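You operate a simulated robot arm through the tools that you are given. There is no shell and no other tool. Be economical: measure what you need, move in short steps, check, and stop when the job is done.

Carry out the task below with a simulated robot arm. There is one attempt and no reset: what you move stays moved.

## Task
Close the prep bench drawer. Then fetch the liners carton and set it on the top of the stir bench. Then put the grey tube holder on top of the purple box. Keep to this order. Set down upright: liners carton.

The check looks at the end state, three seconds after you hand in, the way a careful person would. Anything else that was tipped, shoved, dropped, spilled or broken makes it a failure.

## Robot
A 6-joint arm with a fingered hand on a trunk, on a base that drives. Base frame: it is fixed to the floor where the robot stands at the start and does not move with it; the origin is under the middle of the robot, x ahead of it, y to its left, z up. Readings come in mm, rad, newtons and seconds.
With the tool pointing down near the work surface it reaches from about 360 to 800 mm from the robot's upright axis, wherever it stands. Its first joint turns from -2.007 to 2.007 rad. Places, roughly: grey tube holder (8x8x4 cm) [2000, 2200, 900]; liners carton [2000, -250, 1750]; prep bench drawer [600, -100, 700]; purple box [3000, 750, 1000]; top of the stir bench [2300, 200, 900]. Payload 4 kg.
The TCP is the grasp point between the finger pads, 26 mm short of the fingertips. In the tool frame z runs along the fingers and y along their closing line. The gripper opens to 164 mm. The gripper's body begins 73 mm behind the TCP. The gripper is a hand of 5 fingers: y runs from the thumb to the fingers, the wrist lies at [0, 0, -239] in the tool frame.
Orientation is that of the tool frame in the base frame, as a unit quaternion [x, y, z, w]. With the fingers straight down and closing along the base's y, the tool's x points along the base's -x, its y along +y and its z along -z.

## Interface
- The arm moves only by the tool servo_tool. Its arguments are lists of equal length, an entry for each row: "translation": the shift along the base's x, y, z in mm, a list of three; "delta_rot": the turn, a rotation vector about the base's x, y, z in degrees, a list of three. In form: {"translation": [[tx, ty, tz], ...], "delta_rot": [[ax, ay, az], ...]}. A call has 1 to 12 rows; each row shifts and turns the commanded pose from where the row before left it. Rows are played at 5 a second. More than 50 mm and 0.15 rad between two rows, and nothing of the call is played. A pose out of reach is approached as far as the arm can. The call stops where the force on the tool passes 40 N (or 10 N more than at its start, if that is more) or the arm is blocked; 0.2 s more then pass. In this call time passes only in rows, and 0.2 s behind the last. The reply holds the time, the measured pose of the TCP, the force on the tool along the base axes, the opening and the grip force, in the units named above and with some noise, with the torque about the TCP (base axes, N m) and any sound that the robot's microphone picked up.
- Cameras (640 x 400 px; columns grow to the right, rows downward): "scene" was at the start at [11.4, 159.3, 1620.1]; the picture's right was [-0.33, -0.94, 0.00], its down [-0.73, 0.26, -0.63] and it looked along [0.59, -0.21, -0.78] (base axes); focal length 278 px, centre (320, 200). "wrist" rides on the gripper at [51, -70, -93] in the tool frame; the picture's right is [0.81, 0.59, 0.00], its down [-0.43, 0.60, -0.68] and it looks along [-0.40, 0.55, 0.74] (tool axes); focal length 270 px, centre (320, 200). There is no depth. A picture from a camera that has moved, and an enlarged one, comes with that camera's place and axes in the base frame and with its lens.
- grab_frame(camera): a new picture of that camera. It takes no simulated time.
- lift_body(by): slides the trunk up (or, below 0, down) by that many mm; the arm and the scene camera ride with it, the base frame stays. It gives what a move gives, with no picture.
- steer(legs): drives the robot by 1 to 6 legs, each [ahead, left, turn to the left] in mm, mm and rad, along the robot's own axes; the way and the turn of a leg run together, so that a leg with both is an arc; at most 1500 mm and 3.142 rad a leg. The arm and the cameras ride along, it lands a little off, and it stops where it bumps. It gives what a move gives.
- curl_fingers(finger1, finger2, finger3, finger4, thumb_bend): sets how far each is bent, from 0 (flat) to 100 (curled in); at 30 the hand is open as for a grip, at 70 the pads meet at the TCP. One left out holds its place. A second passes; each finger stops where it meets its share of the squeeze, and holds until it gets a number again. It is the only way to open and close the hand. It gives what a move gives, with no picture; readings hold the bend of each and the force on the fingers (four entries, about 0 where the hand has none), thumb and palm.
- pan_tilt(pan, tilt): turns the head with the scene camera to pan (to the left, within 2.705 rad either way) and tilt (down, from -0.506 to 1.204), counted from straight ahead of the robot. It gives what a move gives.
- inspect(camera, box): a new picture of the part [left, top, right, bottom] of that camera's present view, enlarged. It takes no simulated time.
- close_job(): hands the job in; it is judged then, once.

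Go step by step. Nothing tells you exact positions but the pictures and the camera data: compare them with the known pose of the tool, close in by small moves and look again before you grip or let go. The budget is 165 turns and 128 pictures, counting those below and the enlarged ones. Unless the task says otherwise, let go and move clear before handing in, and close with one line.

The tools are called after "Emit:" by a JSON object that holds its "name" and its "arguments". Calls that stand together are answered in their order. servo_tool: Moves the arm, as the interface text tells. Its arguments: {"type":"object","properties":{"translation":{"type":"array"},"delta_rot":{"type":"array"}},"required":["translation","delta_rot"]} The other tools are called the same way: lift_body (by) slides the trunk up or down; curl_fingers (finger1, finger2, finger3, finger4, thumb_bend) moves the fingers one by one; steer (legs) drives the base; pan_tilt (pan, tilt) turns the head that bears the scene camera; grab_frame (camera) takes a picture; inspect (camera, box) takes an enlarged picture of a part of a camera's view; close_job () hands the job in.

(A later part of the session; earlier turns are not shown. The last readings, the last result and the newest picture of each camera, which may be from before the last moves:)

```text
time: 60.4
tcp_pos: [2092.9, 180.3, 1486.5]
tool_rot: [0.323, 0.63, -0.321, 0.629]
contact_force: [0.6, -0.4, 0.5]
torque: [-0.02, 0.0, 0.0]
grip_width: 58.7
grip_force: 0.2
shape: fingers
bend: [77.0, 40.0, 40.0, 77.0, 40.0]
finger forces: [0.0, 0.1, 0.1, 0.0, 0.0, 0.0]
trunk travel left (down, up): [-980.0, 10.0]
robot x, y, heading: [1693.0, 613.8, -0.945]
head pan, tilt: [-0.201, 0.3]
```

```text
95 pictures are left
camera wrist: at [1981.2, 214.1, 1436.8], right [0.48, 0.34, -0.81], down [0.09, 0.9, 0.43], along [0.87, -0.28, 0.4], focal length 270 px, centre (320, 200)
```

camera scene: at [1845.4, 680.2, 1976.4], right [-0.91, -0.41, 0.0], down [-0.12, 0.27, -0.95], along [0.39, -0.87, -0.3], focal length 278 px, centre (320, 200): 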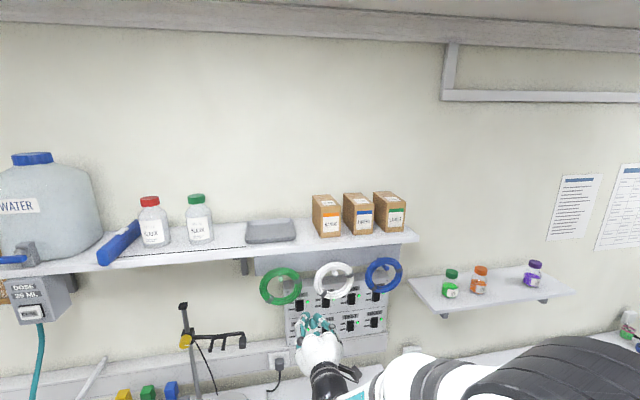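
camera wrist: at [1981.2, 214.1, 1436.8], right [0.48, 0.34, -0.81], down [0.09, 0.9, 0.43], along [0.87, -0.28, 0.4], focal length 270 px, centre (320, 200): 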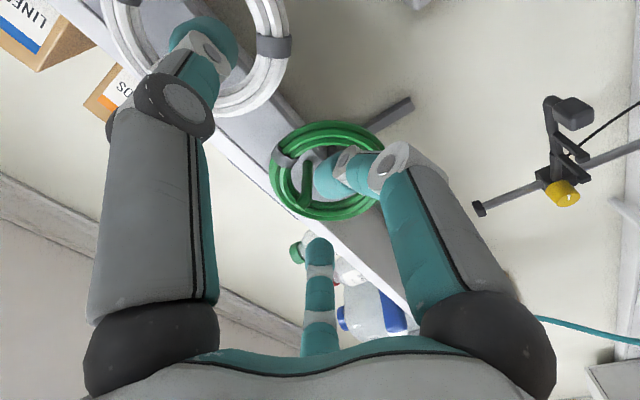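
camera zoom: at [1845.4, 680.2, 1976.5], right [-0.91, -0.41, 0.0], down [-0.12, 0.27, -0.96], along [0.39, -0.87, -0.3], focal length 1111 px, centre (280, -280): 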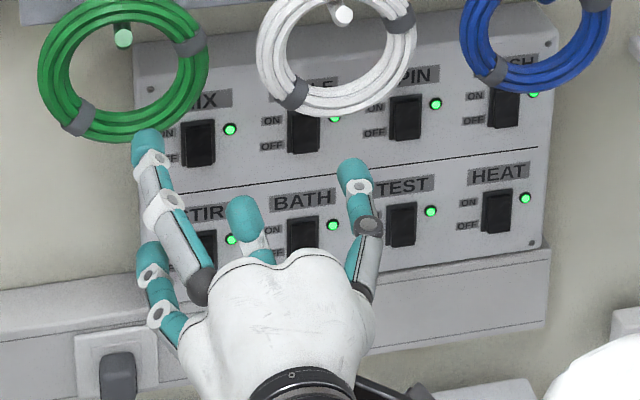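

Only one curled digit is obvious. I'll flatten fingers 1 and 4 to see which digits they are and how far they splay.

Emit:
{"name": "curl_fingers", "arguments": {"finger1": 0, "finger4": 77}}

Emit:
{"name": "inspect", "arguments": {"camera": "scene", "box": [250, 270, 410, 370]}}

Emit:
{"name": "grab_frame", "arguments": {"camera": "wrist"}}

Emit:
{"name": "curl_fingers", "arguments": {"finger4": 0}}

Emit:
{"name": "inspect", "arguments": {"camera": "scene", "box": [250, 270, 410, 370]}}

Emit:
{"name": "grab_frame", "arguments": {"camera": "wrist"}}

```text
time: 61.4
tcp_pos: [2093.6, 181.2, 1486.7]
tool_rot: [0.323, 0.629, -0.322, 0.629]
contact_force: [0.2, 0.1, 0.2]
torque: [0.0, -0.06, 0.02]
grip_width: 103.9
grip_force: 0.1
shape: fingers
bend: [1.0, 40.0, 40.0, 77.0, 40.0]
finger forces: [0.1, 0.1, 0.1, 0.0, 0.1, 0.1]
trunk travel left (down, up): [-980.0, 10.0]
robot x, y, heading: [1691.8, 607.5, -0.944]
head pan, tilt: [-0.201, 0.3]
```

```text
4.00 times, centred on (330, 320) of scene
camera zoom: at [1845.4, 680.2, 1976.5], right [-0.91, -0.41, 0.0], down [-0.12, 0.27, -0.96], along [0.39, -0.87, -0.3], focal length 1111 px, centre (280, -280)
```

zoom: 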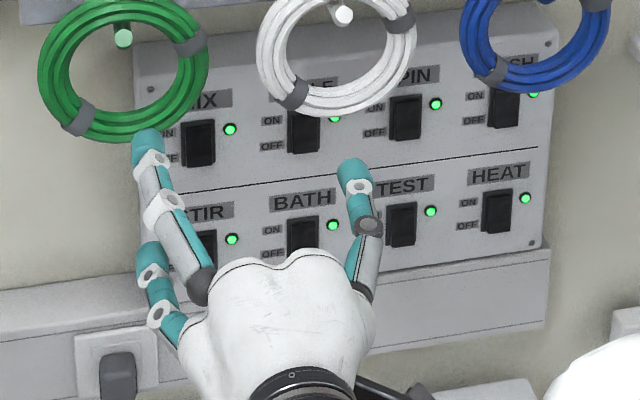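

```text
93 pictures are left
camera wrist: at [1981.2, 214.1, 1436.8], right [0.48, 0.34, -0.81], down [0.09, 0.9, 0.43], along [0.87, -0.28, 0.4], focal length 270 px, centre (320, 200)
```

wrist: 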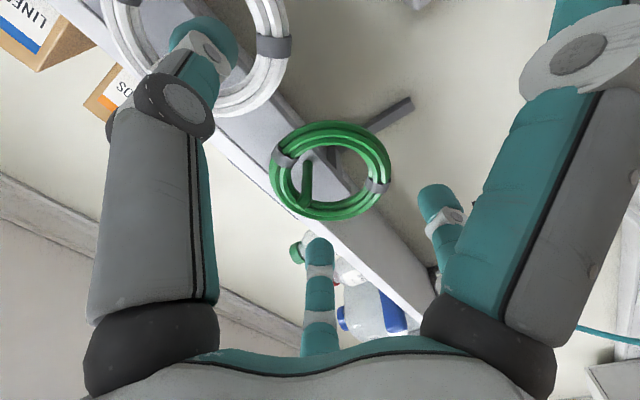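

```text
time: 62.4
tcp_pos: [2093.1, 179.4, 1486.7]
tool_rot: [0.324, 0.629, -0.322, 0.629]
contact_force: [-0.4, 0.8, -0.3]
torque: [0.02, 0.0, 0.01]
grip_width: 103.5
grip_force: 0.0
shape: fingers
bend: [1.0, 40.0, 40.0, 1.0, 40.0]
finger forces: [0.0, 0.0, 0.0, 0.0, 0.1, 0.0]
trunk travel left (down, up): [-980.0, 10.0]
robot x, y, heading: [1693.0, 606.5, -0.945]
head pan, tilt: [-0.201, 0.3]
```

```text
4.00 times, centred on (330, 320) of scene
camera zoom: at [1845.4, 680.2, 1976.5], right [-0.91, -0.41, 0.0], down [-0.12, 0.27, -0.96], along [0.39, -0.87, -0.3], focal length 1111 px, centre (280, -280)
```

zoom: 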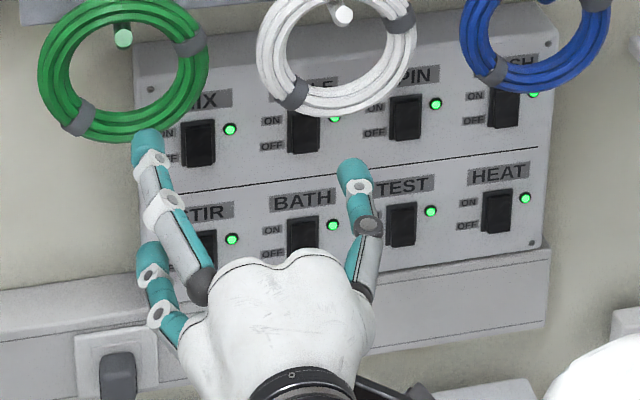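

```text
91 pictures are left
camera wrist: at [1981.2, 214.1, 1436.8], right [0.48, 0.34, -0.81], down [0.09, 0.9, 0.43], along [0.87, -0.28, 0.4], focal length 270 px, centre (320, 200)
```

wrist: 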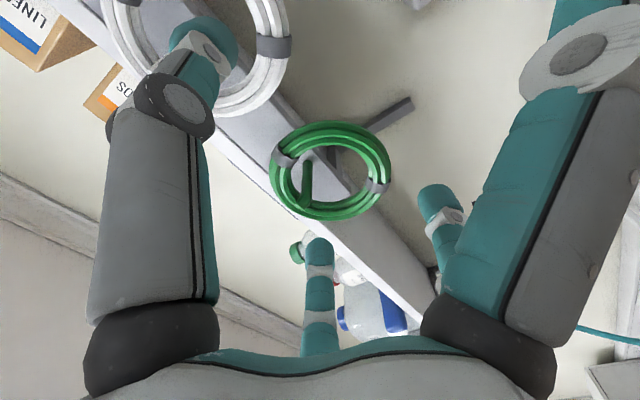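

Finger 4 does not exist on this hand; finger 1 is the lower-side digit. I'll roll the hand 180° so finger 1 points up and clear, keeping fingers 2 and 3 against the thumb as the grip, while moving toward the carton line.

Emit:
{"name": "servo_tool", "arguments": {"translation": [[-6, -4.3, 7], [-6, -4.3, 7], [-6, -4.3, 7], [-6, -4.3, 7], [-6, -4.3, 7], [-6, -4.3, 7], [-6, -4.3, 7], [-6, -4.3, 7], [-6, -4.3, 7], [-6, -4.3, 7], [-6, -4.3, 7], [-6, -4.3, 7]], "delta_rot": [[-4.57, 6.36, 0], [-4.57, 6.36, 0], [-4.57, 6.36, 0], [-4.57, 6.36, 0], [-4.57, 6.36, 0], [-4.57, 6.36, 0], [-4.57, 6.36, 0], [-4.57, 6.36, 0], [-4.57, 6.36, 0], [-4.57, 6.36, 0], [-4.57, 6.36, 0], [-4.57, 6.36, 0]]}}

Emit:
{"name": "servo_tool", "arguments": {"translation": [[-6, -4.3, 7], [-6, -4.3, 7], [-6, -4.3, 7], [-6, -4.3, 7], [-6, -4.3, 7], [-6, -4.3, 7], [-6, -4.3, 7], [-6, -4.3, 7], [-6, -4.3, 7], [-6, -4.3, 7], [-6, -4.3, 7]], "delta_rot": [[-4.57, 6.36, 0], [-4.57, 6.36, 0], [-4.57, 6.36, 0], [-4.57, 6.36, 0], [-4.57, 6.36, 0], [-4.57, 6.36, 0], [-4.57, 6.36, 0], [-4.57, 6.36, 0], [-4.57, 6.36, 0], [-4.57, 6.36, 0], [-4.57, 6.36, 0]]}}

Emit:
{"name": "grab_frame", "arguments": {"camera": "scene"}}

Emit:
{"name": "grab_frame", "arguments": {"camera": "wrist"}}

```text
time: 65.0
tcp_pos: [2059.8, 171.6, 1581.9]
tool_rot: [0.238, -0.667, 0.68, -0.19]
contact_force: [-0.2, 0.3, 0.0]
torque: [0.04, 0.03, -0.03]
grip_width: 103.8
grip_force: 0.1
shape: fingers
bend: [1.0, 40.0, 40.0, 1.0, 40.0]
finger forces: [0.0, 0.1, 0.0, 0.0, 0.0, 0.1]
out of reach, approached as far as the arm can: row 2, 3, 4, 5, 6, 7, 8, 9, 10, 11, 12
trunk travel left (down, up): [-980.0, 10.0]
robot x, y, heading: [1691.7, 610.9, -0.941]
head pan, tilt: [-0.201, 0.3]
```

```text
time: 67.3
tcp_pos: [2073.9, 139.4, 1650.1]
tool_rot: [0.629, -0.324, 0.627, 0.326]
contact_force: [0.5, 0.2, 0.5]
torque: [-0.02, -0.01, 0.02]
grip_width: 103.5
grip_force: 0.1
shape: fingers
bend: [1.0, 40.0, 40.0, 1.0, 40.0]
finger forces: [0.1, 0.1, 0.0, 0.0, 0.0, 0.0]
out of reach, approached as far as the arm can: row 1, 2, 3, 4, 5, 6, 7, 8, 9, 10, 11
trunk travel left (down, up): [-980.0, 10.0]
robot x, y, heading: [1690.2, 605.4, -0.95]
head pan, tilt: [-0.201, 0.3]
```

```text
90 pictures are left
camera scene: at [1845.4, 680.2, 1976.5], right [-0.91, -0.41, 0.0], down [-0.12, 0.27, -0.96], along [0.39, -0.87, -0.3], focal length 278 px, centre (320, 200)
```

scene: 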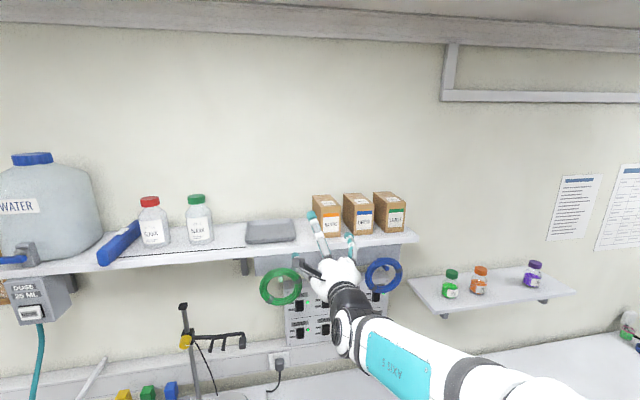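

```text
89 pictures are left
camera wrist: at [2075.2, 254.9, 1701.3], right [-0.48, -0.34, 0.81], down [-0.88, 0.21, -0.43], along [-0.03, -0.92, -0.4], focal length 270 px, centre (320, 200)
```

wrist: 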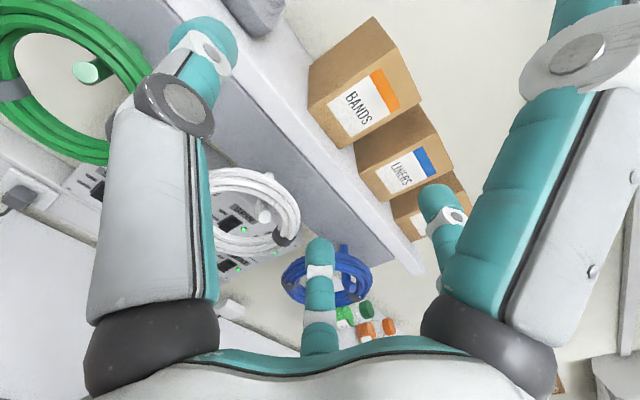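

The hand is rolled with finger 1 up. I'll zoom the wrist camera on the cartons to triangulate the LINERS box.

Emit:
{"name": "inspect", "arguments": {"camera": "wrist", "box": [300, 80, 460, 240]}}

Emit:
{"name": "inspect", "arguments": {"camera": "scene", "box": [290, 170, 430, 290]}}

```text
2.50 times, centred on (380, 160) of wrist
camera zoom: at [2075.2, 254.9, 1701.3], right [-0.48, -0.34, 0.81], down [-0.88, 0.21, -0.43], along [-0.03, -0.92, -0.4], focal length 676 px, centre (170, 300)
```

zoom: 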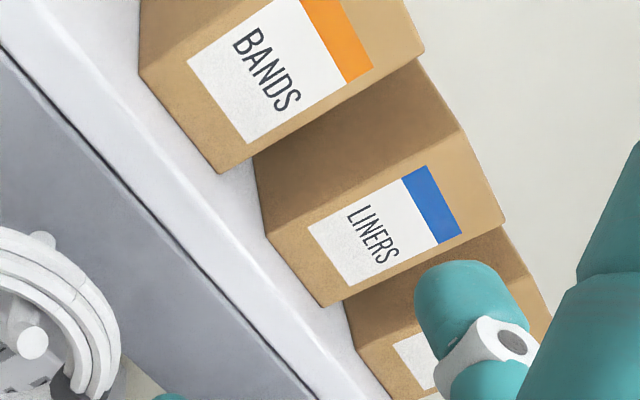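

```text
3.33 times, centred on (360, 230) of scene
camera zoom: at [1845.4, 680.2, 1976.5], right [-0.91, -0.41, 0.0], down [-0.12, 0.27, -0.96], along [0.39, -0.87, -0.3], focal length 926 px, centre (187, 100)
```

zoom: 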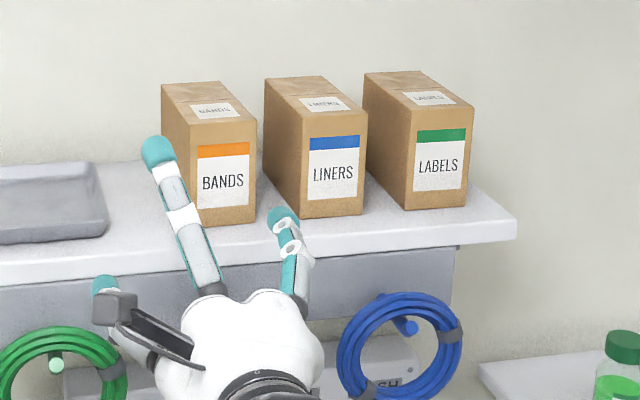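

Triangulation puts the LINERS front-face centre at about (2047, -99), bottom z 1618, top z 1719, with ~43 mm gaps on both sides. I'll set the fingers to a narrower opening and approach in two stages.

Emit:
{"name": "curl_fingers", "arguments": {"finger2": 43, "finger3": 43, "thumb_bend": 43}}

Emit:
{"name": "servo_tool", "arguments": {"translation": [[19, -43, 6], [19, -43, 6]], "delta_rot": [[0, 0, 0], [0, 0, 0]]}}

```text
time: 68.3
tcp_pos: [2073.3, 140.7, 1649.8]
tool_rot: [0.628, -0.325, 0.627, 0.326]
contact_force: [-0.3, 0.2, -0.1]
torque: [0.0, 0.01, 0.04]
grip_width: 102.4
grip_force: 0.2
shape: fingers
bend: [1.0, 43.0, 43.0, 1.0, 43.0]
finger forces: [0.1, 0.0, 0.0, 0.0, 0.1, 0.0]
trunk travel left (down, up): [-980.0, 10.0]
robot x, y, heading: [1688.8, 609.6, -0.947]
head pan, tilt: [-0.201, 0.3]
```

```text
time: 69.0
tcp_pos: [2130.0, 67.4, 1667.1]
tool_rot: [0.628, -0.327, 0.626, 0.327]
contact_force: [0.1, 0.8, -0.4]
torque: [-0.04, 0.01, -0.01]
grip_width: 102.7
grip_force: 0.0
shape: fingers
bend: [1.0, 43.0, 43.0, 1.0, 43.0]
finger forces: [0.0, 0.1, 0.0, 0.1, 0.0, 0.0]
out of reach, approached as far as the arm can: row 1, 2
trunk travel left (down, up): [-980.0, 10.0]
robot x, y, heading: [1694.1, 610.8, -0.946]
head pan, tilt: [-0.201, 0.3]
```

The arm is at a reach limit sideways. I'll probe with a small move to learn how the commanded pose relates to the measured one.

Emit:
{"name": "servo_tool", "arguments": {"translation": [[16, 11.5, 0]], "delta_rot": [[0, 0, 0]]}}

Emit:
{"name": "pan_tilt", "arguments": {"pan": -0.6, "tilt": 0.6}}

Emit:
{"name": "grab_frame", "arguments": {"camera": "scene"}}

```text
time: 69.3
tcp_pos: [2146.4, 80.1, 1666.8]
tool_rot: [0.629, -0.324, 0.628, 0.325]
contact_force: [-0.6, -1.0, -0.4]
torque: [-0.04, 0.12, 0.0]
grip_width: 102.7
grip_force: 0.2
shape: fingers
bend: [1.0, 43.0, 43.0, 1.0, 43.0]
finger forces: [0.0, 0.0, 0.0, 1.0, 0.0, 0.1]
trunk travel left (down, up): [-980.0, 10.0]
robot x, y, heading: [1689.4, 606.8, -0.947]
head pan, tilt: [-0.201, 0.3]
```

```text
time: 70.2
tcp_pos: [2144.6, 80.8, 1669.3]
tool_rot: [0.629, -0.323, 0.629, 0.325]
contact_force: [-1.0, -0.8, 0.3]
torque: [-0.08, 0.1, -0.01]
grip_width: 102.4
grip_force: 1.0
shape: fingers
bend: [1.0, 43.0, 43.0, 1.0, 43.0]
finger forces: [0.0, 0.0, 0.0, 0.9, 0.1, 0.0]
trunk travel left (down, up): [-980.0, 10.0]
robot x, y, heading: [1688.2, 610.3, -0.946]
head pan, tilt: [-0.6, 0.6]
```

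```text
86 pictures are left
camera scene: at [1809.1, 676.7, 1949.1], right [-1.0, -0.03, 0.0], down [-0.01, 0.56, -0.83], along [0.02, -0.83, -0.56], focal length 278 px, centre (320, 200)
```

scene: 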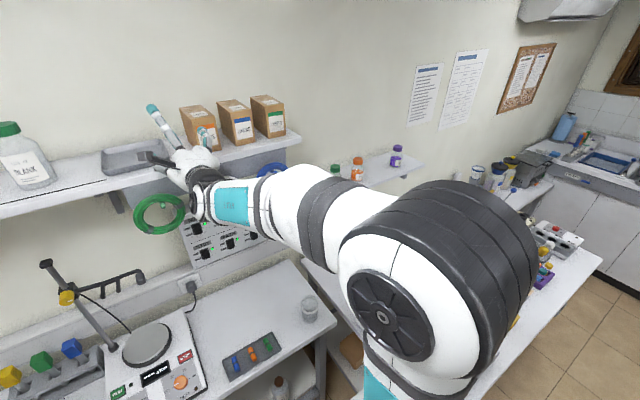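

Finger 4 reports a ~1 N touch, so I'll look closely at the hand right away.

Emit:
{"name": "inspect", "arguments": {"camera": "scene", "box": [90, 80, 310, 240]}}

Emit:
{"name": "grab_frame", "arguments": {"camera": "wrist"}}

```text
2.50 times, centred on (200, 160) of scene
camera zoom: at [1809.1, 676.7, 1949.1], right [-1.0, -0.03, 0.0], down [-0.01, 0.56, -0.83], along [0.02, -0.83, -0.56], focal length 694 px, centre (620, 300)
```

zoom: 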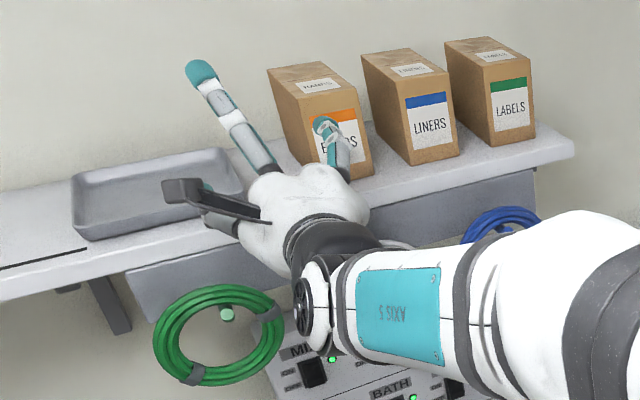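

```text
84 pictures are left
camera wrist: at [2146.0, 196.7, 1718.5], right [-0.48, -0.34, 0.81], down [-0.88, 0.2, -0.43], along [-0.02, -0.92, -0.4], focal length 270 px, centre (320, 200)
```

wrist: 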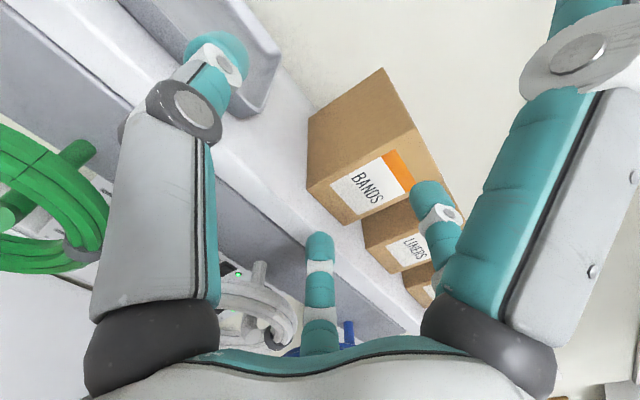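

I'll back off from the shelf and test what finger 4 does from this orientation.

Emit:
{"name": "servo_tool", "arguments": {"translation": [[-23, 33, 5], [-23, 33, 5]], "delta_rot": [[0, 0, 0], [0, 0, 0]]}}

Emit:
{"name": "curl_fingers", "arguments": {"finger4": 70}}

Emit:
{"name": "grab_frame", "arguments": {"camera": "wrist"}}

Emit:
{"name": "inspect", "arguments": {"camera": "scene", "box": [90, 80, 310, 240]}}

```text
time: 70.8
tcp_pos: [2097.6, 150.0, 1678.2]
tool_rot: [0.628, -0.323, 0.629, 0.324]
contact_force: [0.4, -0.2, -1.0]
torque: [0.04, -0.03, 0.03]
grip_width: 102.6
grip_force: 0.0
shape: fingers
bend: [1.0, 43.0, 43.0, 1.0, 43.0]
finger forces: [0.0, 0.0, 0.0, 0.1, 0.1, 0.0]
trunk travel left (down, up): [-980.0, 10.0]
robot x, y, heading: [1693.9, 609.9, -0.944]
head pan, tilt: [-0.6, 0.6]
```

```text
time: 71.8
tcp_pos: [2099.3, 147.9, 1677.6]
tool_rot: [0.628, -0.323, 0.629, 0.325]
contact_force: [-0.5, 0.7, -0.3]
torque: [0.01, 0.0, 0.02]
grip_width: 102.3
grip_force: 0.0
shape: fingers
bend: [1.0, 43.0, 43.0, 70.0, 43.0]
finger forces: [0.0, 0.0, 0.0, 0.0, 0.0, 0.0]
trunk travel left (down, up): [-980.0, 10.0]
robot x, y, heading: [1692.5, 608.8, -0.945]
head pan, tilt: [-0.6, 0.6]
```

```text
83 pictures are left
camera wrist: at [2100.2, 264.0, 1728.2], right [-0.48, -0.34, 0.81], down [-0.88, 0.2, -0.43], along [-0.02, -0.92, -0.4], focal length 270 px, centre (320, 200)
```

wrist: 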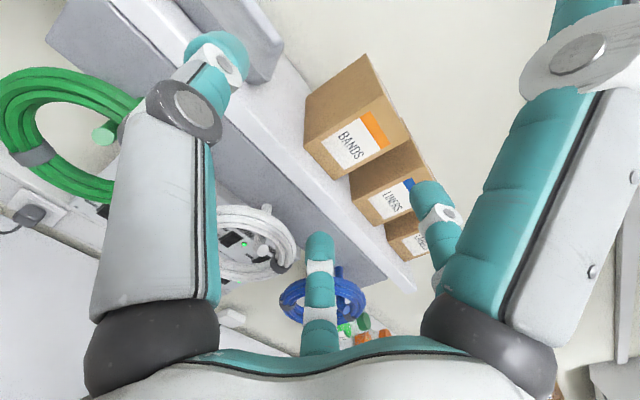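

```text
2.50 times, centred on (200, 160) of scene
camera zoom: at [1809.1, 676.9, 1949.0], right [-1.0, -0.02, 0.0], down [-0.01, 0.56, -0.83], along [0.02, -0.82, -0.56], focal length 694 px, centre (620, 300)
```

zoom: 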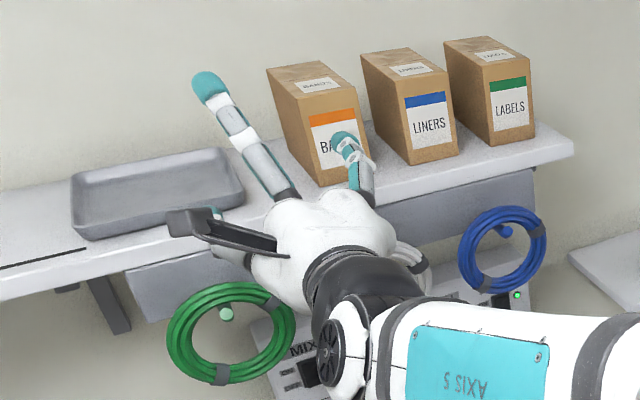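

The 1 N reading's torque matches a contact about 105 mm below the TCP, so finger 4 is real but hidden, and it must stay clear of the shelf and hoses. I'll try a steep downward tilt from above the cartons, checking reach well clear of them first.

Emit:
{"name": "curl_fingers", "arguments": {"finger1": 1, "finger4": 1}}

Emit:
{"name": "servo_tool", "arguments": {"translation": [[0, 0, 15], [0, 0, 15], [0, 0, 15], [0, 0, 15], [0, 0, 15], [0, 0, 15], [0, 0, 15], [0, 0, 15]], "delta_rot": [[6.6, 4.67, 0], [6.6, 4.67, 0], [6.6, 4.67, 0], [6.6, 4.67, 0], [6.6, 4.67, 0], [6.6, 4.67, 0], [6.6, 4.67, 0], [6.6, 4.67, 0]]}}

Emit:
{"name": "grab_frame", "arguments": {"camera": "scene"}}

```text
time: 72.8
tcp_pos: [2098.3, 148.9, 1677.3]
tool_rot: [0.628, -0.324, 0.628, 0.324]
contact_force: [0.1, 0.1, -0.9]
torque: [0.0, -0.01, -0.01]
grip_width: 102.8
grip_force: 0.2
shape: fingers
bend: [1.0, 43.0, 43.0, 2.0, 43.0]
finger forces: [0.1, 0.1, 0.0, 0.0, 0.0, 0.1]
trunk travel left (down, up): [-980.0, 10.0]
robot x, y, heading: [1693.8, 604.4, -0.948]
head pan, tilt: [-0.6, 0.6]
```

```text
time: 74.6
tcp_pos: [2105.2, 141.3, 1687.5]
tool_rot: [0.695, -0.358, 0.554, 0.285]
contact_force: [0.7, 0.5, 0.0]
torque: [0.02, -0.03, -0.01]
grip_width: 102.7
grip_force: 0.1
shape: fingers
bend: [1.0, 43.0, 43.0, 2.0, 43.0]
finger forces: [0.0, 0.0, 0.0, 0.0, 0.0, 0.0]
out of reach, approached as far as the arm can: row 1, 2, 3, 4, 5, 6, 7, 8
trunk travel left (down, up): [-980.0, 10.0]
robot x, y, heading: [1690.3, 608.7, -0.948]
head pan, tilt: [-0.6, 0.6]
```

```text
81 pictures are left
camera scene: at [1809.1, 677.0, 1949.0], right [-1.0, -0.02, 0.0], down [-0.01, 0.56, -0.83], along [0.02, -0.82, -0.56], focal length 278 px, centre (320, 200)
```

scene: 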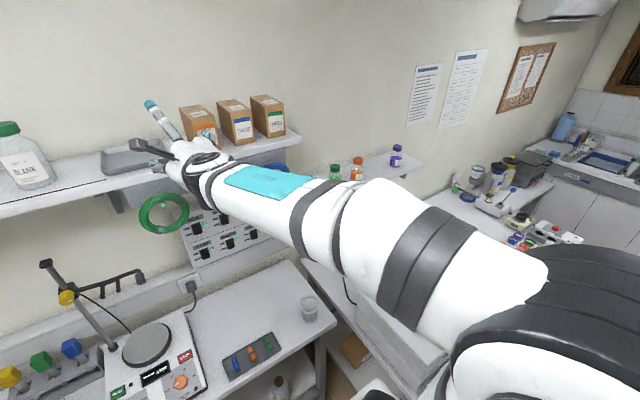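

The wrist is almost aligned with the forearm at this height, which blocks both tilting and moving right. I'll lower the arm, roll it so the thumb is on top and fingers 1 and 4 are at the sides, move right there, and come up again.

Emit:
{"name": "servo_tool", "arguments": {"translation": [[0, 0, -22], [0, 0, -22], [0, 0, -22], [0, 0, -22], [0, 0, -22], [0, 0, -22], [0, 0, -22], [0, 0, -22], [0, 0, -22], [0, 0, -22], [0, 0, -22], [0, 0, -22]], "delta_rot": [[-5.2, -3.7, 0], [-5.2, -3.7, 0], [4.33, -6.12, 0], [4.33, -6.12, 0], [4.33, -6.12, 0], [4.33, -6.12, 0], [4.33, -6.12, 0], [4.33, -6.12, 0], [4.33, -6.12, 0], [4.33, -6.12, 0], [4.33, -6.12, 0], [4.33, -6.12, 0]]}}

Emit:
{"name": "servo_tool", "arguments": {"translation": [[0, 0, -10], [0, 0, -10], [-30.2, -21.3, 0], [-30.2, -21.3, 0], [-30.2, -21.3, 0], [-30.2, -21.3, 0], [-30.2, -21.3, 0]], "delta_rot": [[4.33, -6.12, 0], [4.33, -6.12, 0], [0, 0, 0], [0, 0, 0], [0, 0, 0], [0, 0, 0], [0, 0, 0]]}}

Emit:
{"name": "grab_frame", "arguments": {"camera": "scene"}}

```text
time: 77.2
tcp_pos: [2132.7, 168.2, 1438.2]
tool_rot: [0.318, -0.644, 0.683, -0.137]
contact_force: [0.2, 0.7, 0.4]
torque: [0.04, -0.02, -0.01]
grip_width: 102.5
grip_force: 0.0
shape: fingers
bend: [1.0, 43.0, 43.0, 2.0, 43.0]
finger forces: [0.1, 0.0, 0.1, 0.1, 0.0, 0.0]
out of reach, approached as far as the arm can: row 1, 7, 8, 9, 10, 11, 12
trunk travel left (down, up): [-980.0, 10.0]
robot x, y, heading: [1693.2, 607.7, -0.945]
head pan, tilt: [-0.6, 0.6]
```

```text
time: 78.8
tcp_pos: [2105.4, 189.8, 1435.3]
tool_rot: [-0.229, 0.675, -0.664, 0.224]
contact_force: [-0.4, -1.0, -0.2]
torque: [0.01, -0.02, 0.02]
grip_width: 102.4
grip_force: 0.0
shape: fingers
bend: [1.0, 43.0, 43.0, 2.0, 43.0]
finger forces: [0.1, 0.0, 0.0, 0.0, 0.1, 0.1]
out of reach, approached as far as the arm can: row 1, 2, 3, 4, 5, 6, 7
trunk travel left (down, up): [-980.0, 10.0]
robot x, y, heading: [1690.5, 609.8, -0.945]
head pan, tilt: [-0.6, 0.6]
```

```text
80 pictures are left
camera scene: at [1809.6, 676.5, 1949.0], right [-1.0, -0.03, 0.0], down [-0.01, 0.56, -0.82], along [0.02, -0.82, -0.57], focal length 278 px, centre (320, 200)
```

scene: 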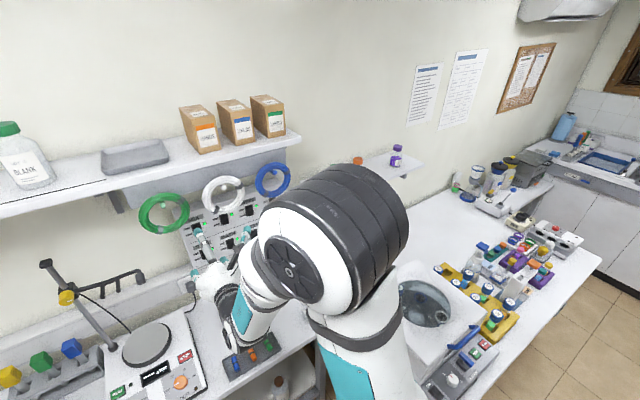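

The wrist is too close to the robot's axis. I'll back the base up 120 mm, stretch the arm forward, and then move right.

Emit:
{"name": "steer", "arguments": {"legs": [[-120, 0, 0]]}}

Emit:
{"name": "servo_tool", "arguments": {"translation": [[23, -33, 0], [23, -33, 0], [23, -33, 0], [23, -33, 0]], "delta_rot": [[0, 0, 0], [0, 0, 0], [0, 0, 0], [0, 0, 0]]}}

Emit:
{"name": "servo_tool", "arguments": {"translation": [[-30, -21.3, 0], [-30, -21.3, 0], [-30, -21.3, 0]], "delta_rot": [[0, 0, 0], [0, 0, 0], [0, 0, 0]]}}

```text
time: 80.0
tcp_pos: [2036.7, 285.3, 1435.7]
tool_rot: [-0.23, 0.674, -0.665, 0.224]
contact_force: [0.3, 0.1, -0.1]
torque: [-0.01, 0.01, -0.01]
grip_width: 102.7
grip_force: 0.0
shape: fingers
bend: [1.0, 43.0, 43.0, 2.0, 43.0]
finger forces: [0.1, 0.0, 0.0, 0.0, 0.1, 0.1]
trunk travel left (down, up): [-980.0, 10.0]
robot x, y, heading: [1626.2, 706.5, -0.946]
head pan, tilt: [-0.6, 0.6]
```

```text
time: 81.0
tcp_pos: [2151.5, 171.3, 1437.8]
tool_rot: [-0.226, 0.677, -0.665, 0.22]
contact_force: [0.8, -0.6, 0.7]
torque: [0.0, 0.01, -0.01]
grip_width: 102.6
grip_force: 0.0
shape: fingers
bend: [1.0, 43.0, 43.0, 2.0, 43.0]
finger forces: [0.0, 0.0, 0.0, 0.1, 0.0, 0.0]
out of reach, approached as far as the arm can: row 1, 2, 3, 4
trunk travel left (down, up): [-980.0, 10.0]
robot x, y, heading: [1622.3, 704.5, -0.946]
head pan, tilt: [-0.6, 0.6]
```

```text
time: 81.8
tcp_pos: [2126.1, 168.8, 1453.9]
tool_rot: [-0.219, 0.682, -0.665, 0.212]
contact_force: [-0.1, 0.1, -0.2]
torque: [-0.02, 0.0, 0.04]
grip_width: 102.6
grip_force: 0.1
shape: fingers
bend: [1.0, 43.0, 43.0, 2.0, 43.0]
finger forces: [0.1, 0.0, 0.0, 0.0, 0.0, 0.0]
out of reach, approached as far as the arm can: row 1, 2, 3
trunk travel left (down, up): [-980.0, 10.0]
robot x, y, heading: [1619.8, 702.7, -0.944]
head pan, tilt: [-0.6, 0.6]
```

Sideways motion is still blocked, so this looks like a wrist-branch limit. I'll point the tool down again and then bring it up to horizontal from the other side.

Emit:
{"name": "servo_tool", "arguments": {"translation": [[-8, 6, 5], [-8, 6, 5], [-8, 6, 5], [-8, 6, 5], [-8, 6, 5], [-8, 6, 5], [-8, 6, 5], [-8, 6, 5], [-8, 6, 5], [-8, 6, 5], [-8, 6, 5]], "delta_rot": [[6.7, 4.73, 0], [6.7, 4.73, 0], [6.7, 4.73, 0], [6.7, 4.73, 0], [6.7, 4.73, 0], [6.7, 4.73, 0], [6.7, 4.73, 0], [6.7, 4.73, 0], [6.7, 4.73, 0], [6.7, 4.73, 0], [6.7, 4.73, 0]]}}

Emit:
{"name": "grab_frame", "arguments": {"camera": "scene"}}

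```text
time: 84.2
tcp_pos: [2037.8, 226.8, 1507.1]
tool_rot: [-0.299, 0.953, -0.041, 0.008]
contact_force: [0.2, -0.2, -0.1]
torque: [0.03, 0.02, -0.01]
grip_width: 102.5
grip_force: 0.0
shape: fingers
bend: [1.0, 43.0, 43.0, 2.0, 43.0]
finger forces: [0.1, 0.1, 0.0, 0.1, 0.0, 0.0]
out of reach, approached as far as the arm can: row 5, 11
trunk travel left (down, up): [-980.0, 10.0]
robot x, y, heading: [1620.3, 704.9, -0.947]
head pan, tilt: [-0.6, 0.6]
```

```text
79 pictures are left
camera scene: at [1741.7, 771.2, 1949.0], right [-1.0, -0.02, 0.0], down [-0.01, 0.57, -0.82], along [0.02, -0.82, -0.57], focal length 278 px, centre (320, 200)
```

scene: 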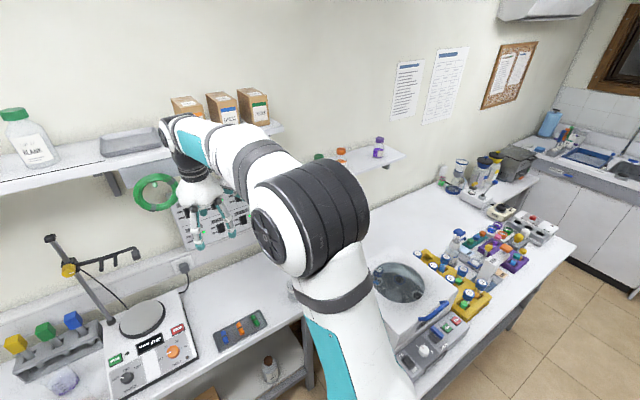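

Pointing down works with the wrist at z≈1746. Now I'll tilt up again toward a direction left of the arm to reach the other branch.

Emit:
{"name": "servo_tool", "arguments": {"translation": [[5, -7, 0], [5, -7, 0], [5, -7, 0], [5, -7, 0], [5, -7, 0], [5, -7, 0], [5, -7, 0], [5, -7, 0], [5, -7, 0], [5, -7, 0], [5, -7, 0]], "delta_rot": [[-4.1, -7.1, 0], [-4.1, -7.1, 0], [-4.1, -7.1, 0], [-4.1, -7.1, 0], [-4.1, -7.1, 0], [-4.1, -7.1, 0], [-4.1, -7.1, 0], [-4.1, -7.1, 0], [-4.1, -7.1, 0], [-4.1, -7.1, 0], [-4.1, -7.1, 0]]}}

Emit:
{"name": "grab_frame", "arguments": {"camera": "scene"}}

```text
time: 86.7
tcp_pos: [2202.7, 257.3, 1535.8]
tool_rot: [-0.192, 0.652, -0.553, 0.483]
contact_force: [0.2, 0.5, 0.2]
torque: [0.0, 0.02, 0.01]
grip_width: 102.3
grip_force: 0.0
shape: fingers
bend: [1.0, 43.0, 43.0, 2.0, 43.0]
finger forces: [0.1, 0.0, 0.0, 0.0, 0.0, 0.0]
out of reach, approached as far as the arm can: row 1, 2, 3, 4, 5, 6, 7
trunk travel left (down, up): [-980.0, 10.0]
robot x, y, heading: [1622.4, 702.8, -0.945]
head pan, tilt: [-0.6, 0.6]
```

```text
78 pictures are left
camera scene: at [1742.3, 770.8, 1949.0], right [-1.0, -0.02, 0.0], down [-0.01, 0.57, -0.82], along [0.02, -0.82, -0.57], focal length 278 px, centre (320, 200)
```

scene: 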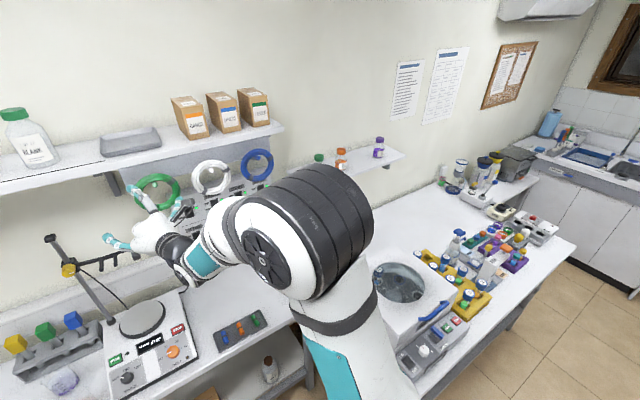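

The drift may be accumulated from intermediate rows. I'll test moving right from this branch.

Emit:
{"name": "servo_tool", "arguments": {"translation": [[-30, -21.3, 0], [-30, -21.3, 0], [-30, -21.3, 0]], "delta_rot": [[0, 0, 0], [0, 0, 0], [0, 0, 0]]}}

```text
time: 87.5
tcp_pos: [2109.4, 194.9, 1538.3]
tool_rot: [-0.191, 0.652, -0.551, 0.484]
contact_force: [-0.9, 0.9, -0.2]
torque: [-0.02, -0.02, 0.02]
grip_width: 102.4
grip_force: 0.1
shape: fingers
bend: [1.0, 43.0, 43.0, 2.0, 43.0]
finger forces: [0.1, 0.0, 0.1, 0.0, 0.0, 0.1]
trunk travel left (down, up): [-980.0, 10.0]
robot x, y, heading: [1622.9, 703.5, -0.946]
head pan, tilt: [-0.6, 0.6]
```

That branch works freely. I'll continue right to the LINERS line while yawing the tool square to the shelf.

Emit:
{"name": "servo_tool", "arguments": {"translation": [[-30, -21.3, 0], [-30, -21.3, 0], [-30, -21.3, 0], [-30, -21.3, 0], [-30, -21.3, 0], [-30, -21.3, 0]], "delta_rot": [[0, 0, 0], [0, 0, 0], [0, 0, -5.5], [0, 0, -5.5], [0, 0, -5.5], [0, 0, -5.5]]}}

```text
time: 88.8
tcp_pos: [1932.2, 65.7, 1537.2]
tool_rot: [-0.063, 0.676, -0.635, 0.369]
contact_force: [0.3, 0.6, -0.1]
torque: [-0.02, 0.02, -0.01]
grip_width: 102.4
grip_force: 0.0
shape: fingers
bend: [1.0, 43.0, 43.0, 2.0, 43.0]
finger forces: [0.0, 0.1, 0.1, 0.0, 0.0, 0.1]
trunk travel left (down, up): [-980.0, 10.0]
robot x, y, heading: [1623.3, 706.4, -0.938]
head pan, tilt: [-0.6, 0.6]
```

Now square at the LINERS column. I'll correct the roll so the thumb is on top, and rise to carton height in front of the shelf.

Emit:
{"name": "servo_tool", "arguments": {"translation": [[0, 0, 15], [0, 0, 15], [0, 0, 15], [0, 0, 15], [8.7, -12.2, 20], [8.7, -12.2, 20], [8.7, -12.2, 20], [8.7, -12.2, 20], [0, 0, 18]], "delta_rot": [[-4.8, 6.74, 0], [-4.8, 6.74, 0], [-4.8, 6.74, 0], [3.7, 2.6, 0], [0, 0, 0], [0, 0, 0], [0, 0, 0], [0, 0, 0], [0, 0, 0]]}}

Emit:
{"name": "curl_fingers", "arguments": {"finger1": 45, "finger2": 33, "finger3": 33, "finger4": 45, "thumb_bend": 36}}

Emit:
{"name": "grab_frame", "arguments": {"camera": "wrist"}}

Emit:
{"name": "inspect", "arguments": {"camera": "scene", "box": [130, 60, 310, 200]}}

```text
time: 90.8
tcp_pos: [1965.1, 20.5, 1695.5]
tool_rot: [-0.226, 0.674, -0.666, 0.227]
contact_force: [-0.8, 0.1, 0.1]
torque: [0.02, 0.0, -0.02]
grip_width: 102.7
grip_force: 0.1
shape: fingers
bend: [1.0, 43.0, 43.0, 2.0, 43.0]
finger forces: [0.0, 0.0, 0.0, 0.0, 0.0, 0.1]
trunk travel left (down, up): [-980.0, 10.0]
robot x, y, heading: [1623.5, 704.7, -0.945]
head pan, tilt: [-0.6, 0.6]
```

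```text
time: 91.8
tcp_pos: [1965.4, 18.5, 1696.0]
tool_rot: [-0.227, 0.674, -0.666, 0.226]
contact_force: [-1.0, -0.1, 0.4]
torque: [0.02, 0.0, -0.02]
grip_width: 67.3
grip_force: 0.0
shape: fingers
bend: [45.0, 33.0, 33.0, 45.0, 36.0]
finger forces: [0.0, 0.1, 0.0, 0.0, 0.0, 0.0]
trunk travel left (down, up): [-980.0, 10.0]
robot x, y, heading: [1623.4, 702.6, -0.948]
head pan, tilt: [-0.6, 0.6]
```

```text
77 pictures are left
camera wrist: at [1868.4, 59.6, 1765.5], right [-0.65, -0.49, -0.59], down [-0.07, 0.81, -0.59], along [0.76, -0.34, -0.56], focal length 270 px, centre (320, 200)
```

wrist: 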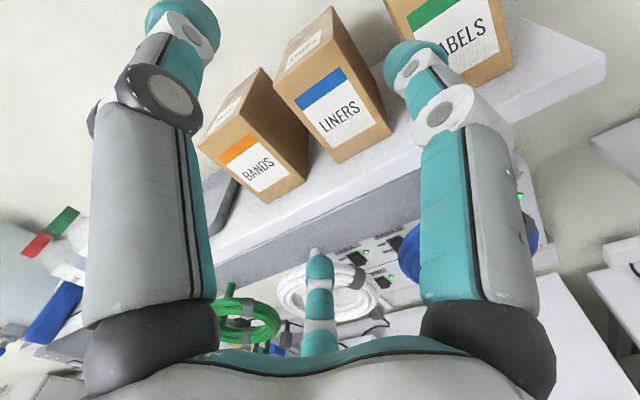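

```text
2.86 times, centred on (220, 130) of scene
camera zoom: at [1740.3, 772.1, 1949.0], right [-1.0, -0.02, 0.0], down [-0.01, 0.56, -0.83], along [0.02, -0.82, -0.56], focal length 794 px, centre (606, 400)
```

zoom: 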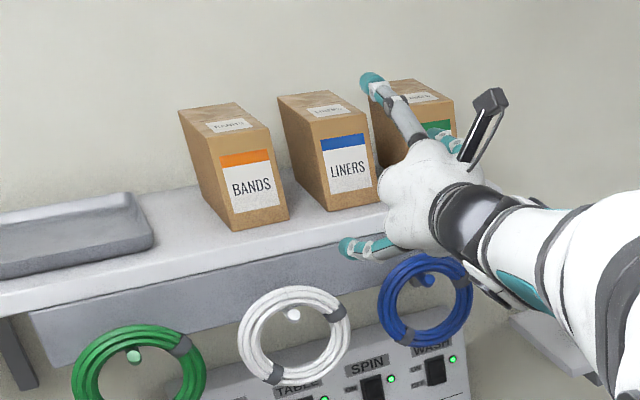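

I can't see finger 4 at all on the left. I'll test whether it is really there by curling finger 1 fully with finger 4 out of the way.

Emit:
{"name": "curl_fingers", "arguments": {"finger1": 100, "finger4": 30}}

Emit:
{"name": "curl_fingers", "arguments": {"finger1": 45, "finger4": 100}}

Emit:
{"name": "inspect", "arguments": {"camera": "wrist", "box": [180, 60, 480, 300]}}

Emit:
{"name": "inspect", "arguments": {"camera": "scene", "box": [200, 70, 300, 150]}}

```text
time: 92.8
tcp_pos: [1966.8, 17.6, 1692.7]
tool_rot: [-0.227, 0.673, -0.666, 0.227]
contact_force: [-0.4, 0.0, -0.2]
torque: [0.05, -0.01, 0.0]
grip_width: 89.1
grip_force: 0.0
shape: fingers
bend: [100.0, 33.0, 33.0, 30.0, 36.0]
finger forces: [0.1, 0.0, 0.0, 0.0, 0.1, 0.0]
trunk travel left (down, up): [-980.0, 10.0]
robot x, y, heading: [1623.5, 705.7, -0.944]
head pan, tilt: [-0.6, 0.6]
```

```text
time: 93.8
tcp_pos: [1965.9, 17.6, 1695.3]
tool_rot: [-0.226, 0.674, -0.666, 0.226]
contact_force: [-1.1, 0.3, -0.3]
torque: [-0.02, 0.01, 0.01]
grip_width: 66.9
grip_force: 0.0
shape: fingers
bend: [45.0, 33.0, 33.0, 100.0, 36.0]
finger forces: [0.1, 0.0, 0.0, 0.1, 0.0, 0.0]
trunk travel left (down, up): [-980.0, 10.0]
robot x, y, heading: [1622.2, 702.6, -0.947]
head pan, tilt: [-0.6, 0.6]
```

```text
1.67 times, centred on (330, 180) of wrist
camera zoom: at [1868.5, 59.5, 1765.5], right [-0.65, -0.49, -0.59], down [-0.07, 0.81, -0.59], along [0.76, -0.34, -0.56], focal length 450 px, centre (303, 233)
```

zoom: 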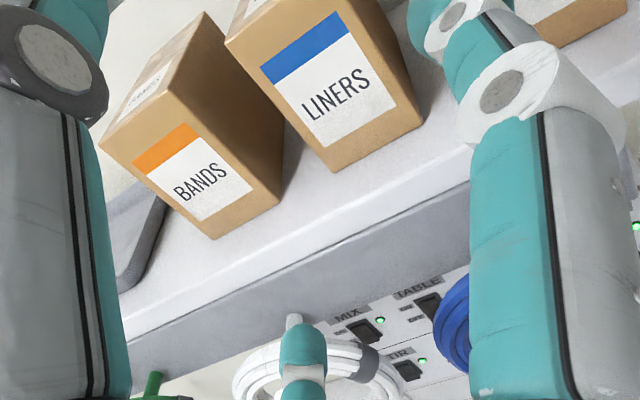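

```text
5.00 times, centred on (250, 110) of scene
camera zoom: at [1740.4, 772.0, 1949.0], right [-1.0, -0.02, 0.0], down [-0.01, 0.56, -0.83], along [0.02, -0.82, -0.56], focal length 1389 px, centre (670, 650)
```

zoom: 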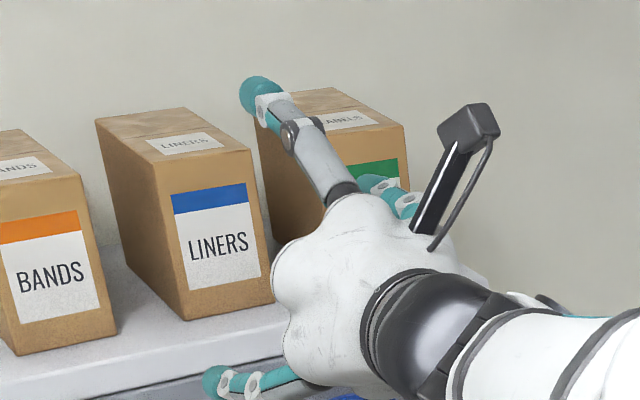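

Finger 1 alone curls to 100 but together they block at 77, so finger 4 is real, just not drawn. On this arm branch a steep downward tilt may be reachable, so I'll test it here, well in front of the shelf.

Emit:
{"name": "servo_tool", "arguments": {"translation": [[0, 0, 0], [0, 0, 0], [0, 0, 0], [0, 0, 0], [0, 0, 0], [0, 0, 0], [0, 0, 0], [0, 0, 0]], "delta_rot": [[6.13, 4.33, 0], [6.13, 4.33, 0], [6.13, 4.33, 0], [6.13, 4.33, 0], [6.13, 4.33, 0], [6.13, 4.33, 0], [6.13, 4.33, 0], [6.13, 4.33, 0]]}}

Emit:
{"name": "grab_frame", "arguments": {"camera": "scene"}}

```text
time: 95.7
tcp_pos: [1914.3, 8.9, 1676.4]
tool_rot: [-0.304, 0.913, -0.237, 0.132]
contact_force: [0.2, -0.1, 0.0]
torque: [-0.01, -0.03, 0.05]
grip_width: 66.9
grip_force: 0.0
shape: fingers
bend: [45.0, 33.0, 33.0, 100.0, 36.0]
finger forces: [0.0, 0.0, 0.0, 0.0, 0.0, 0.0]
out of reach, approached as far as the arm can: row 6, 7, 8
trunk travel left (down, up): [-980.0, 10.0]
robot x, y, heading: [1624.5, 704.0, -0.948]
head pan, tilt: [-0.6, 0.6]
```

```text
73 pictures are left
camera scene: at [1739.7, 768.8, 1949.2], right [-1.0, -0.03, 0.0], down [-0.01, 0.57, -0.82], along [0.02, -0.82, -0.57], focal length 278 px, centre (320, 200)
```

scene: 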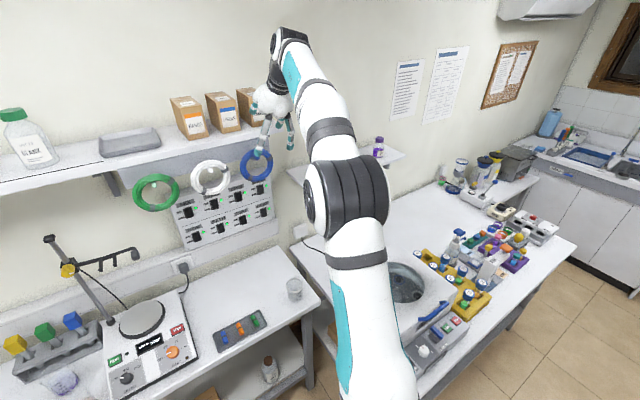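

A steep tilt is reachable in this branch. I'll pull the arm back, then drive closer so the hand can come over the LINERS carton from the front.

Emit:
{"name": "servo_tool", "arguments": {"translation": [[-20, 37, 3], [-20, 37, 3], [-20, 37, 3], [-20, 37, 3], [-20, 37, 3]], "delta_rot": [[0, 0, 0], [0, 0, 0], [0, 0, 0], [0, 0, 0], [0, 0, 0]]}}

Emit:
{"name": "steer", "arguments": {"legs": [[130, -30, 0]]}}

Emit:
{"name": "pan_tilt", "arguments": {"pan": 0.1, "tilt": 1.2}}

Emit:
{"name": "grab_frame", "arguments": {"camera": "scene"}}

```text
time: 96.8
tcp_pos: [1813.1, 198.7, 1693.2]
tool_rot: [-0.302, 0.913, -0.24, 0.132]
contact_force: [0.3, 0.6, 0.1]
torque: [-0.01, 0.03, -0.02]
grip_width: 66.9
grip_force: 0.0
shape: fingers
bend: [45.0, 33.0, 33.0, 100.0, 36.0]
finger forces: [0.0, 0.0, 0.0, 0.0, 0.1, 0.0]
trunk travel left (down, up): [-980.0, 10.0]
robot x, y, heading: [1622.8, 706.7, -0.947]
head pan, tilt: [-0.6, 0.6]
```

```text
time: 98.2
tcp_pos: [1865.0, 74.0, 1692.5]
tool_rot: [-0.302, 0.914, -0.239, 0.131]
contact_force: [0.0, 0.5, -0.1]
torque: [-0.01, -0.01, 0.01]
grip_width: 67.1
grip_force: 0.1
shape: fingers
bend: [45.0, 33.0, 33.0, 100.0, 36.0]
finger forces: [0.0, 0.1, 0.0, 0.0, 0.0, 0.0]
trunk travel left (down, up): [-980.0, 10.0]
robot x, y, heading: [1674.3, 582.9, -0.949]
head pan, tilt: [-0.6, 0.6]
```

```text
time: 99.2
tcp_pos: [1864.2, 73.1, 1692.9]
tool_rot: [-0.302, 0.914, -0.239, 0.131]
contact_force: [-0.4, 0.6, -0.3]
torque: [0.0, 0.0, -0.01]
grip_width: 67.1
grip_force: 0.1
shape: fingers
bend: [45.0, 33.0, 33.0, 100.0, 36.0]
finger forces: [0.0, 0.0, 0.1, 0.1, 0.1, 0.0]
trunk travel left (down, up): [-980.0, 10.0]
robot x, y, heading: [1673.7, 584.7, -0.948]
head pan, tilt: [0.099, 1.201]
```

```text
72 pictures are left
camera scene: at [1827.5, 695.1, 1904.5], right [-0.75, -0.66, 0.0], down [-0.62, 0.7, -0.36], along [0.24, -0.27, -0.93], focal length 278 px, centre (320, 200)
```

scene: 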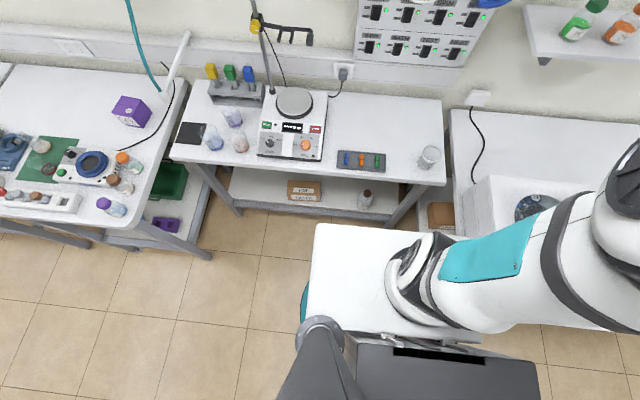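

There is still room ahead of the platform. I'll drive 110 mm closer, open the thumb flat and set the side fingers for the approach.

Emit:
{"name": "steer", "arguments": {"legs": [[110, 0, 0]]}}

Emit:
{"name": "curl_fingers", "arguments": {"finger1": 50, "finger2": 33, "finger3": 33, "finger4": 50, "thumb_bend": 0}}

Emit:
{"name": "servo_tool", "arguments": {"translation": [[20, 14, 0], [20, 14, 0]], "delta_rot": [[0, 0, 0], [0, 0, 0]]}}

Emit:
{"name": "pan_tilt", "arguments": {"pan": -0.4, "tilt": 0.5}}

Emit:
{"name": "grab_frame", "arguments": {"camera": "scene"}}

Emit:
{"name": "grab_frame", "arguments": {"camera": "wrist"}}

```text
time: 100.4
tcp_pos: [1929.1, -17.4, 1692.1]
tool_rot: [-0.302, 0.913, -0.239, 0.132]
contact_force: [0.1, -0.7, 0.0]
torque: [0.02, 0.02, 0.0]
grip_width: 67.3
grip_force: 0.1
shape: fingers
bend: [45.0, 33.0, 33.0, 100.0, 36.0]
finger forces: [0.0, 0.0, 0.1, 0.0, 0.1, 0.0]
trunk travel left (down, up): [-980.0, 10.0]
robot x, y, heading: [1741.0, 493.3, -0.946]
head pan, tilt: [0.099, 1.201]
```

```text
time: 101.4
tcp_pos: [1930.2, -16.8, 1692.2]
tool_rot: [-0.303, 0.913, -0.239, 0.132]
contact_force: [0.4, 0.0, -0.4]
torque: [-0.01, 0.02, -0.02]
grip_width: 101.6
grip_force: 0.0
shape: fingers
bend: [50.0, 33.0, 33.0, 50.0, 0.0]
finger forces: [0.1, 0.1, 0.0, 0.0, 0.1, 0.0]
trunk travel left (down, up): [-980.0, 10.0]
robot x, y, heading: [1738.6, 494.1, -0.948]
head pan, tilt: [0.099, 1.201]
```

```text
time: 102.0
tcp_pos: [1968.8, 12.0, 1691.8]
tool_rot: [-0.302, 0.913, -0.239, 0.131]
contact_force: [-0.1, 0.5, -0.5]
torque: [-0.04, 0.0, -0.02]
grip_width: 101.7
grip_force: 0.0
shape: fingers
bend: [50.0, 33.0, 33.0, 50.0, 0.0]
finger forces: [0.1, 0.0, 0.0, 0.1, 0.0, 0.0]
trunk travel left (down, up): [-980.0, 10.0]
robot x, y, heading: [1742.0, 493.3, -0.947]
head pan, tilt: [0.099, 1.201]
```

```text
time: 103.1
tcp_pos: [1968.1, 12.3, 1693.5]
tool_rot: [-0.303, 0.913, -0.238, 0.132]
contact_force: [-0.1, -0.1, -0.3]
torque: [-0.01, -0.03, -0.02]
grip_width: 101.5
grip_force: 0.1
shape: fingers
bend: [50.0, 33.0, 33.0, 50.0, 0.0]
finger forces: [0.1, 0.0, 0.0, 0.0, 0.0, 0.0]
trunk travel left (down, up): [-980.0, 10.0]
robot x, y, heading: [1740.6, 494.1, -0.946]
head pan, tilt: [-0.4, 0.499]
```

```text
71 pictures are left
camera scene: at [1875.0, 559.1, 1958.1], right [-0.97, -0.22, 0.0], down [-0.11, 0.47, -0.88], along [0.2, -0.86, -0.48], focal length 278 px, centre (320, 200)
```

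scene: 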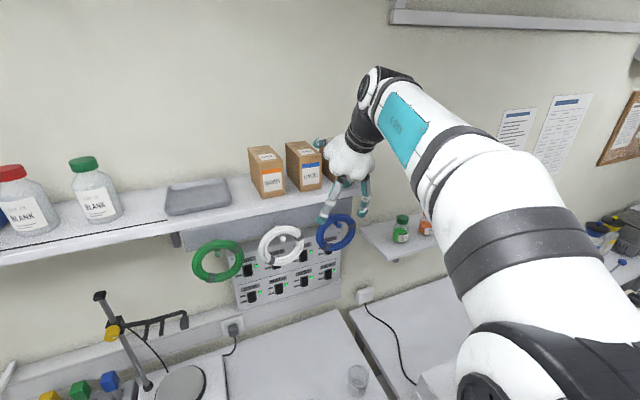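

```text
70 pictures are left
camera wrist: at [1926.6, -36.1, 1803.0], right [-0.92, -0.08, -0.38], down [-0.21, 0.93, 0.31], along [0.33, 0.37, -0.87], focal length 270 px, centre (320, 200)
```

wrist: 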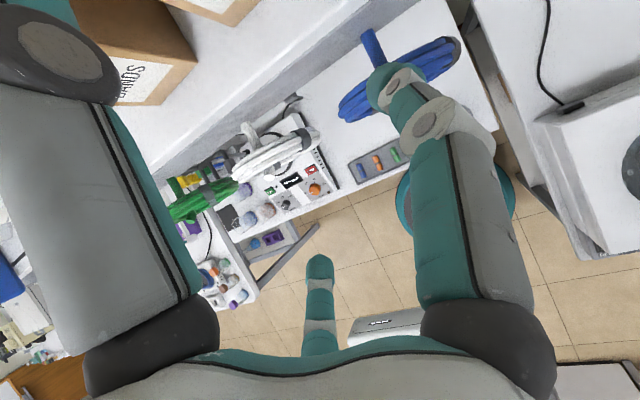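

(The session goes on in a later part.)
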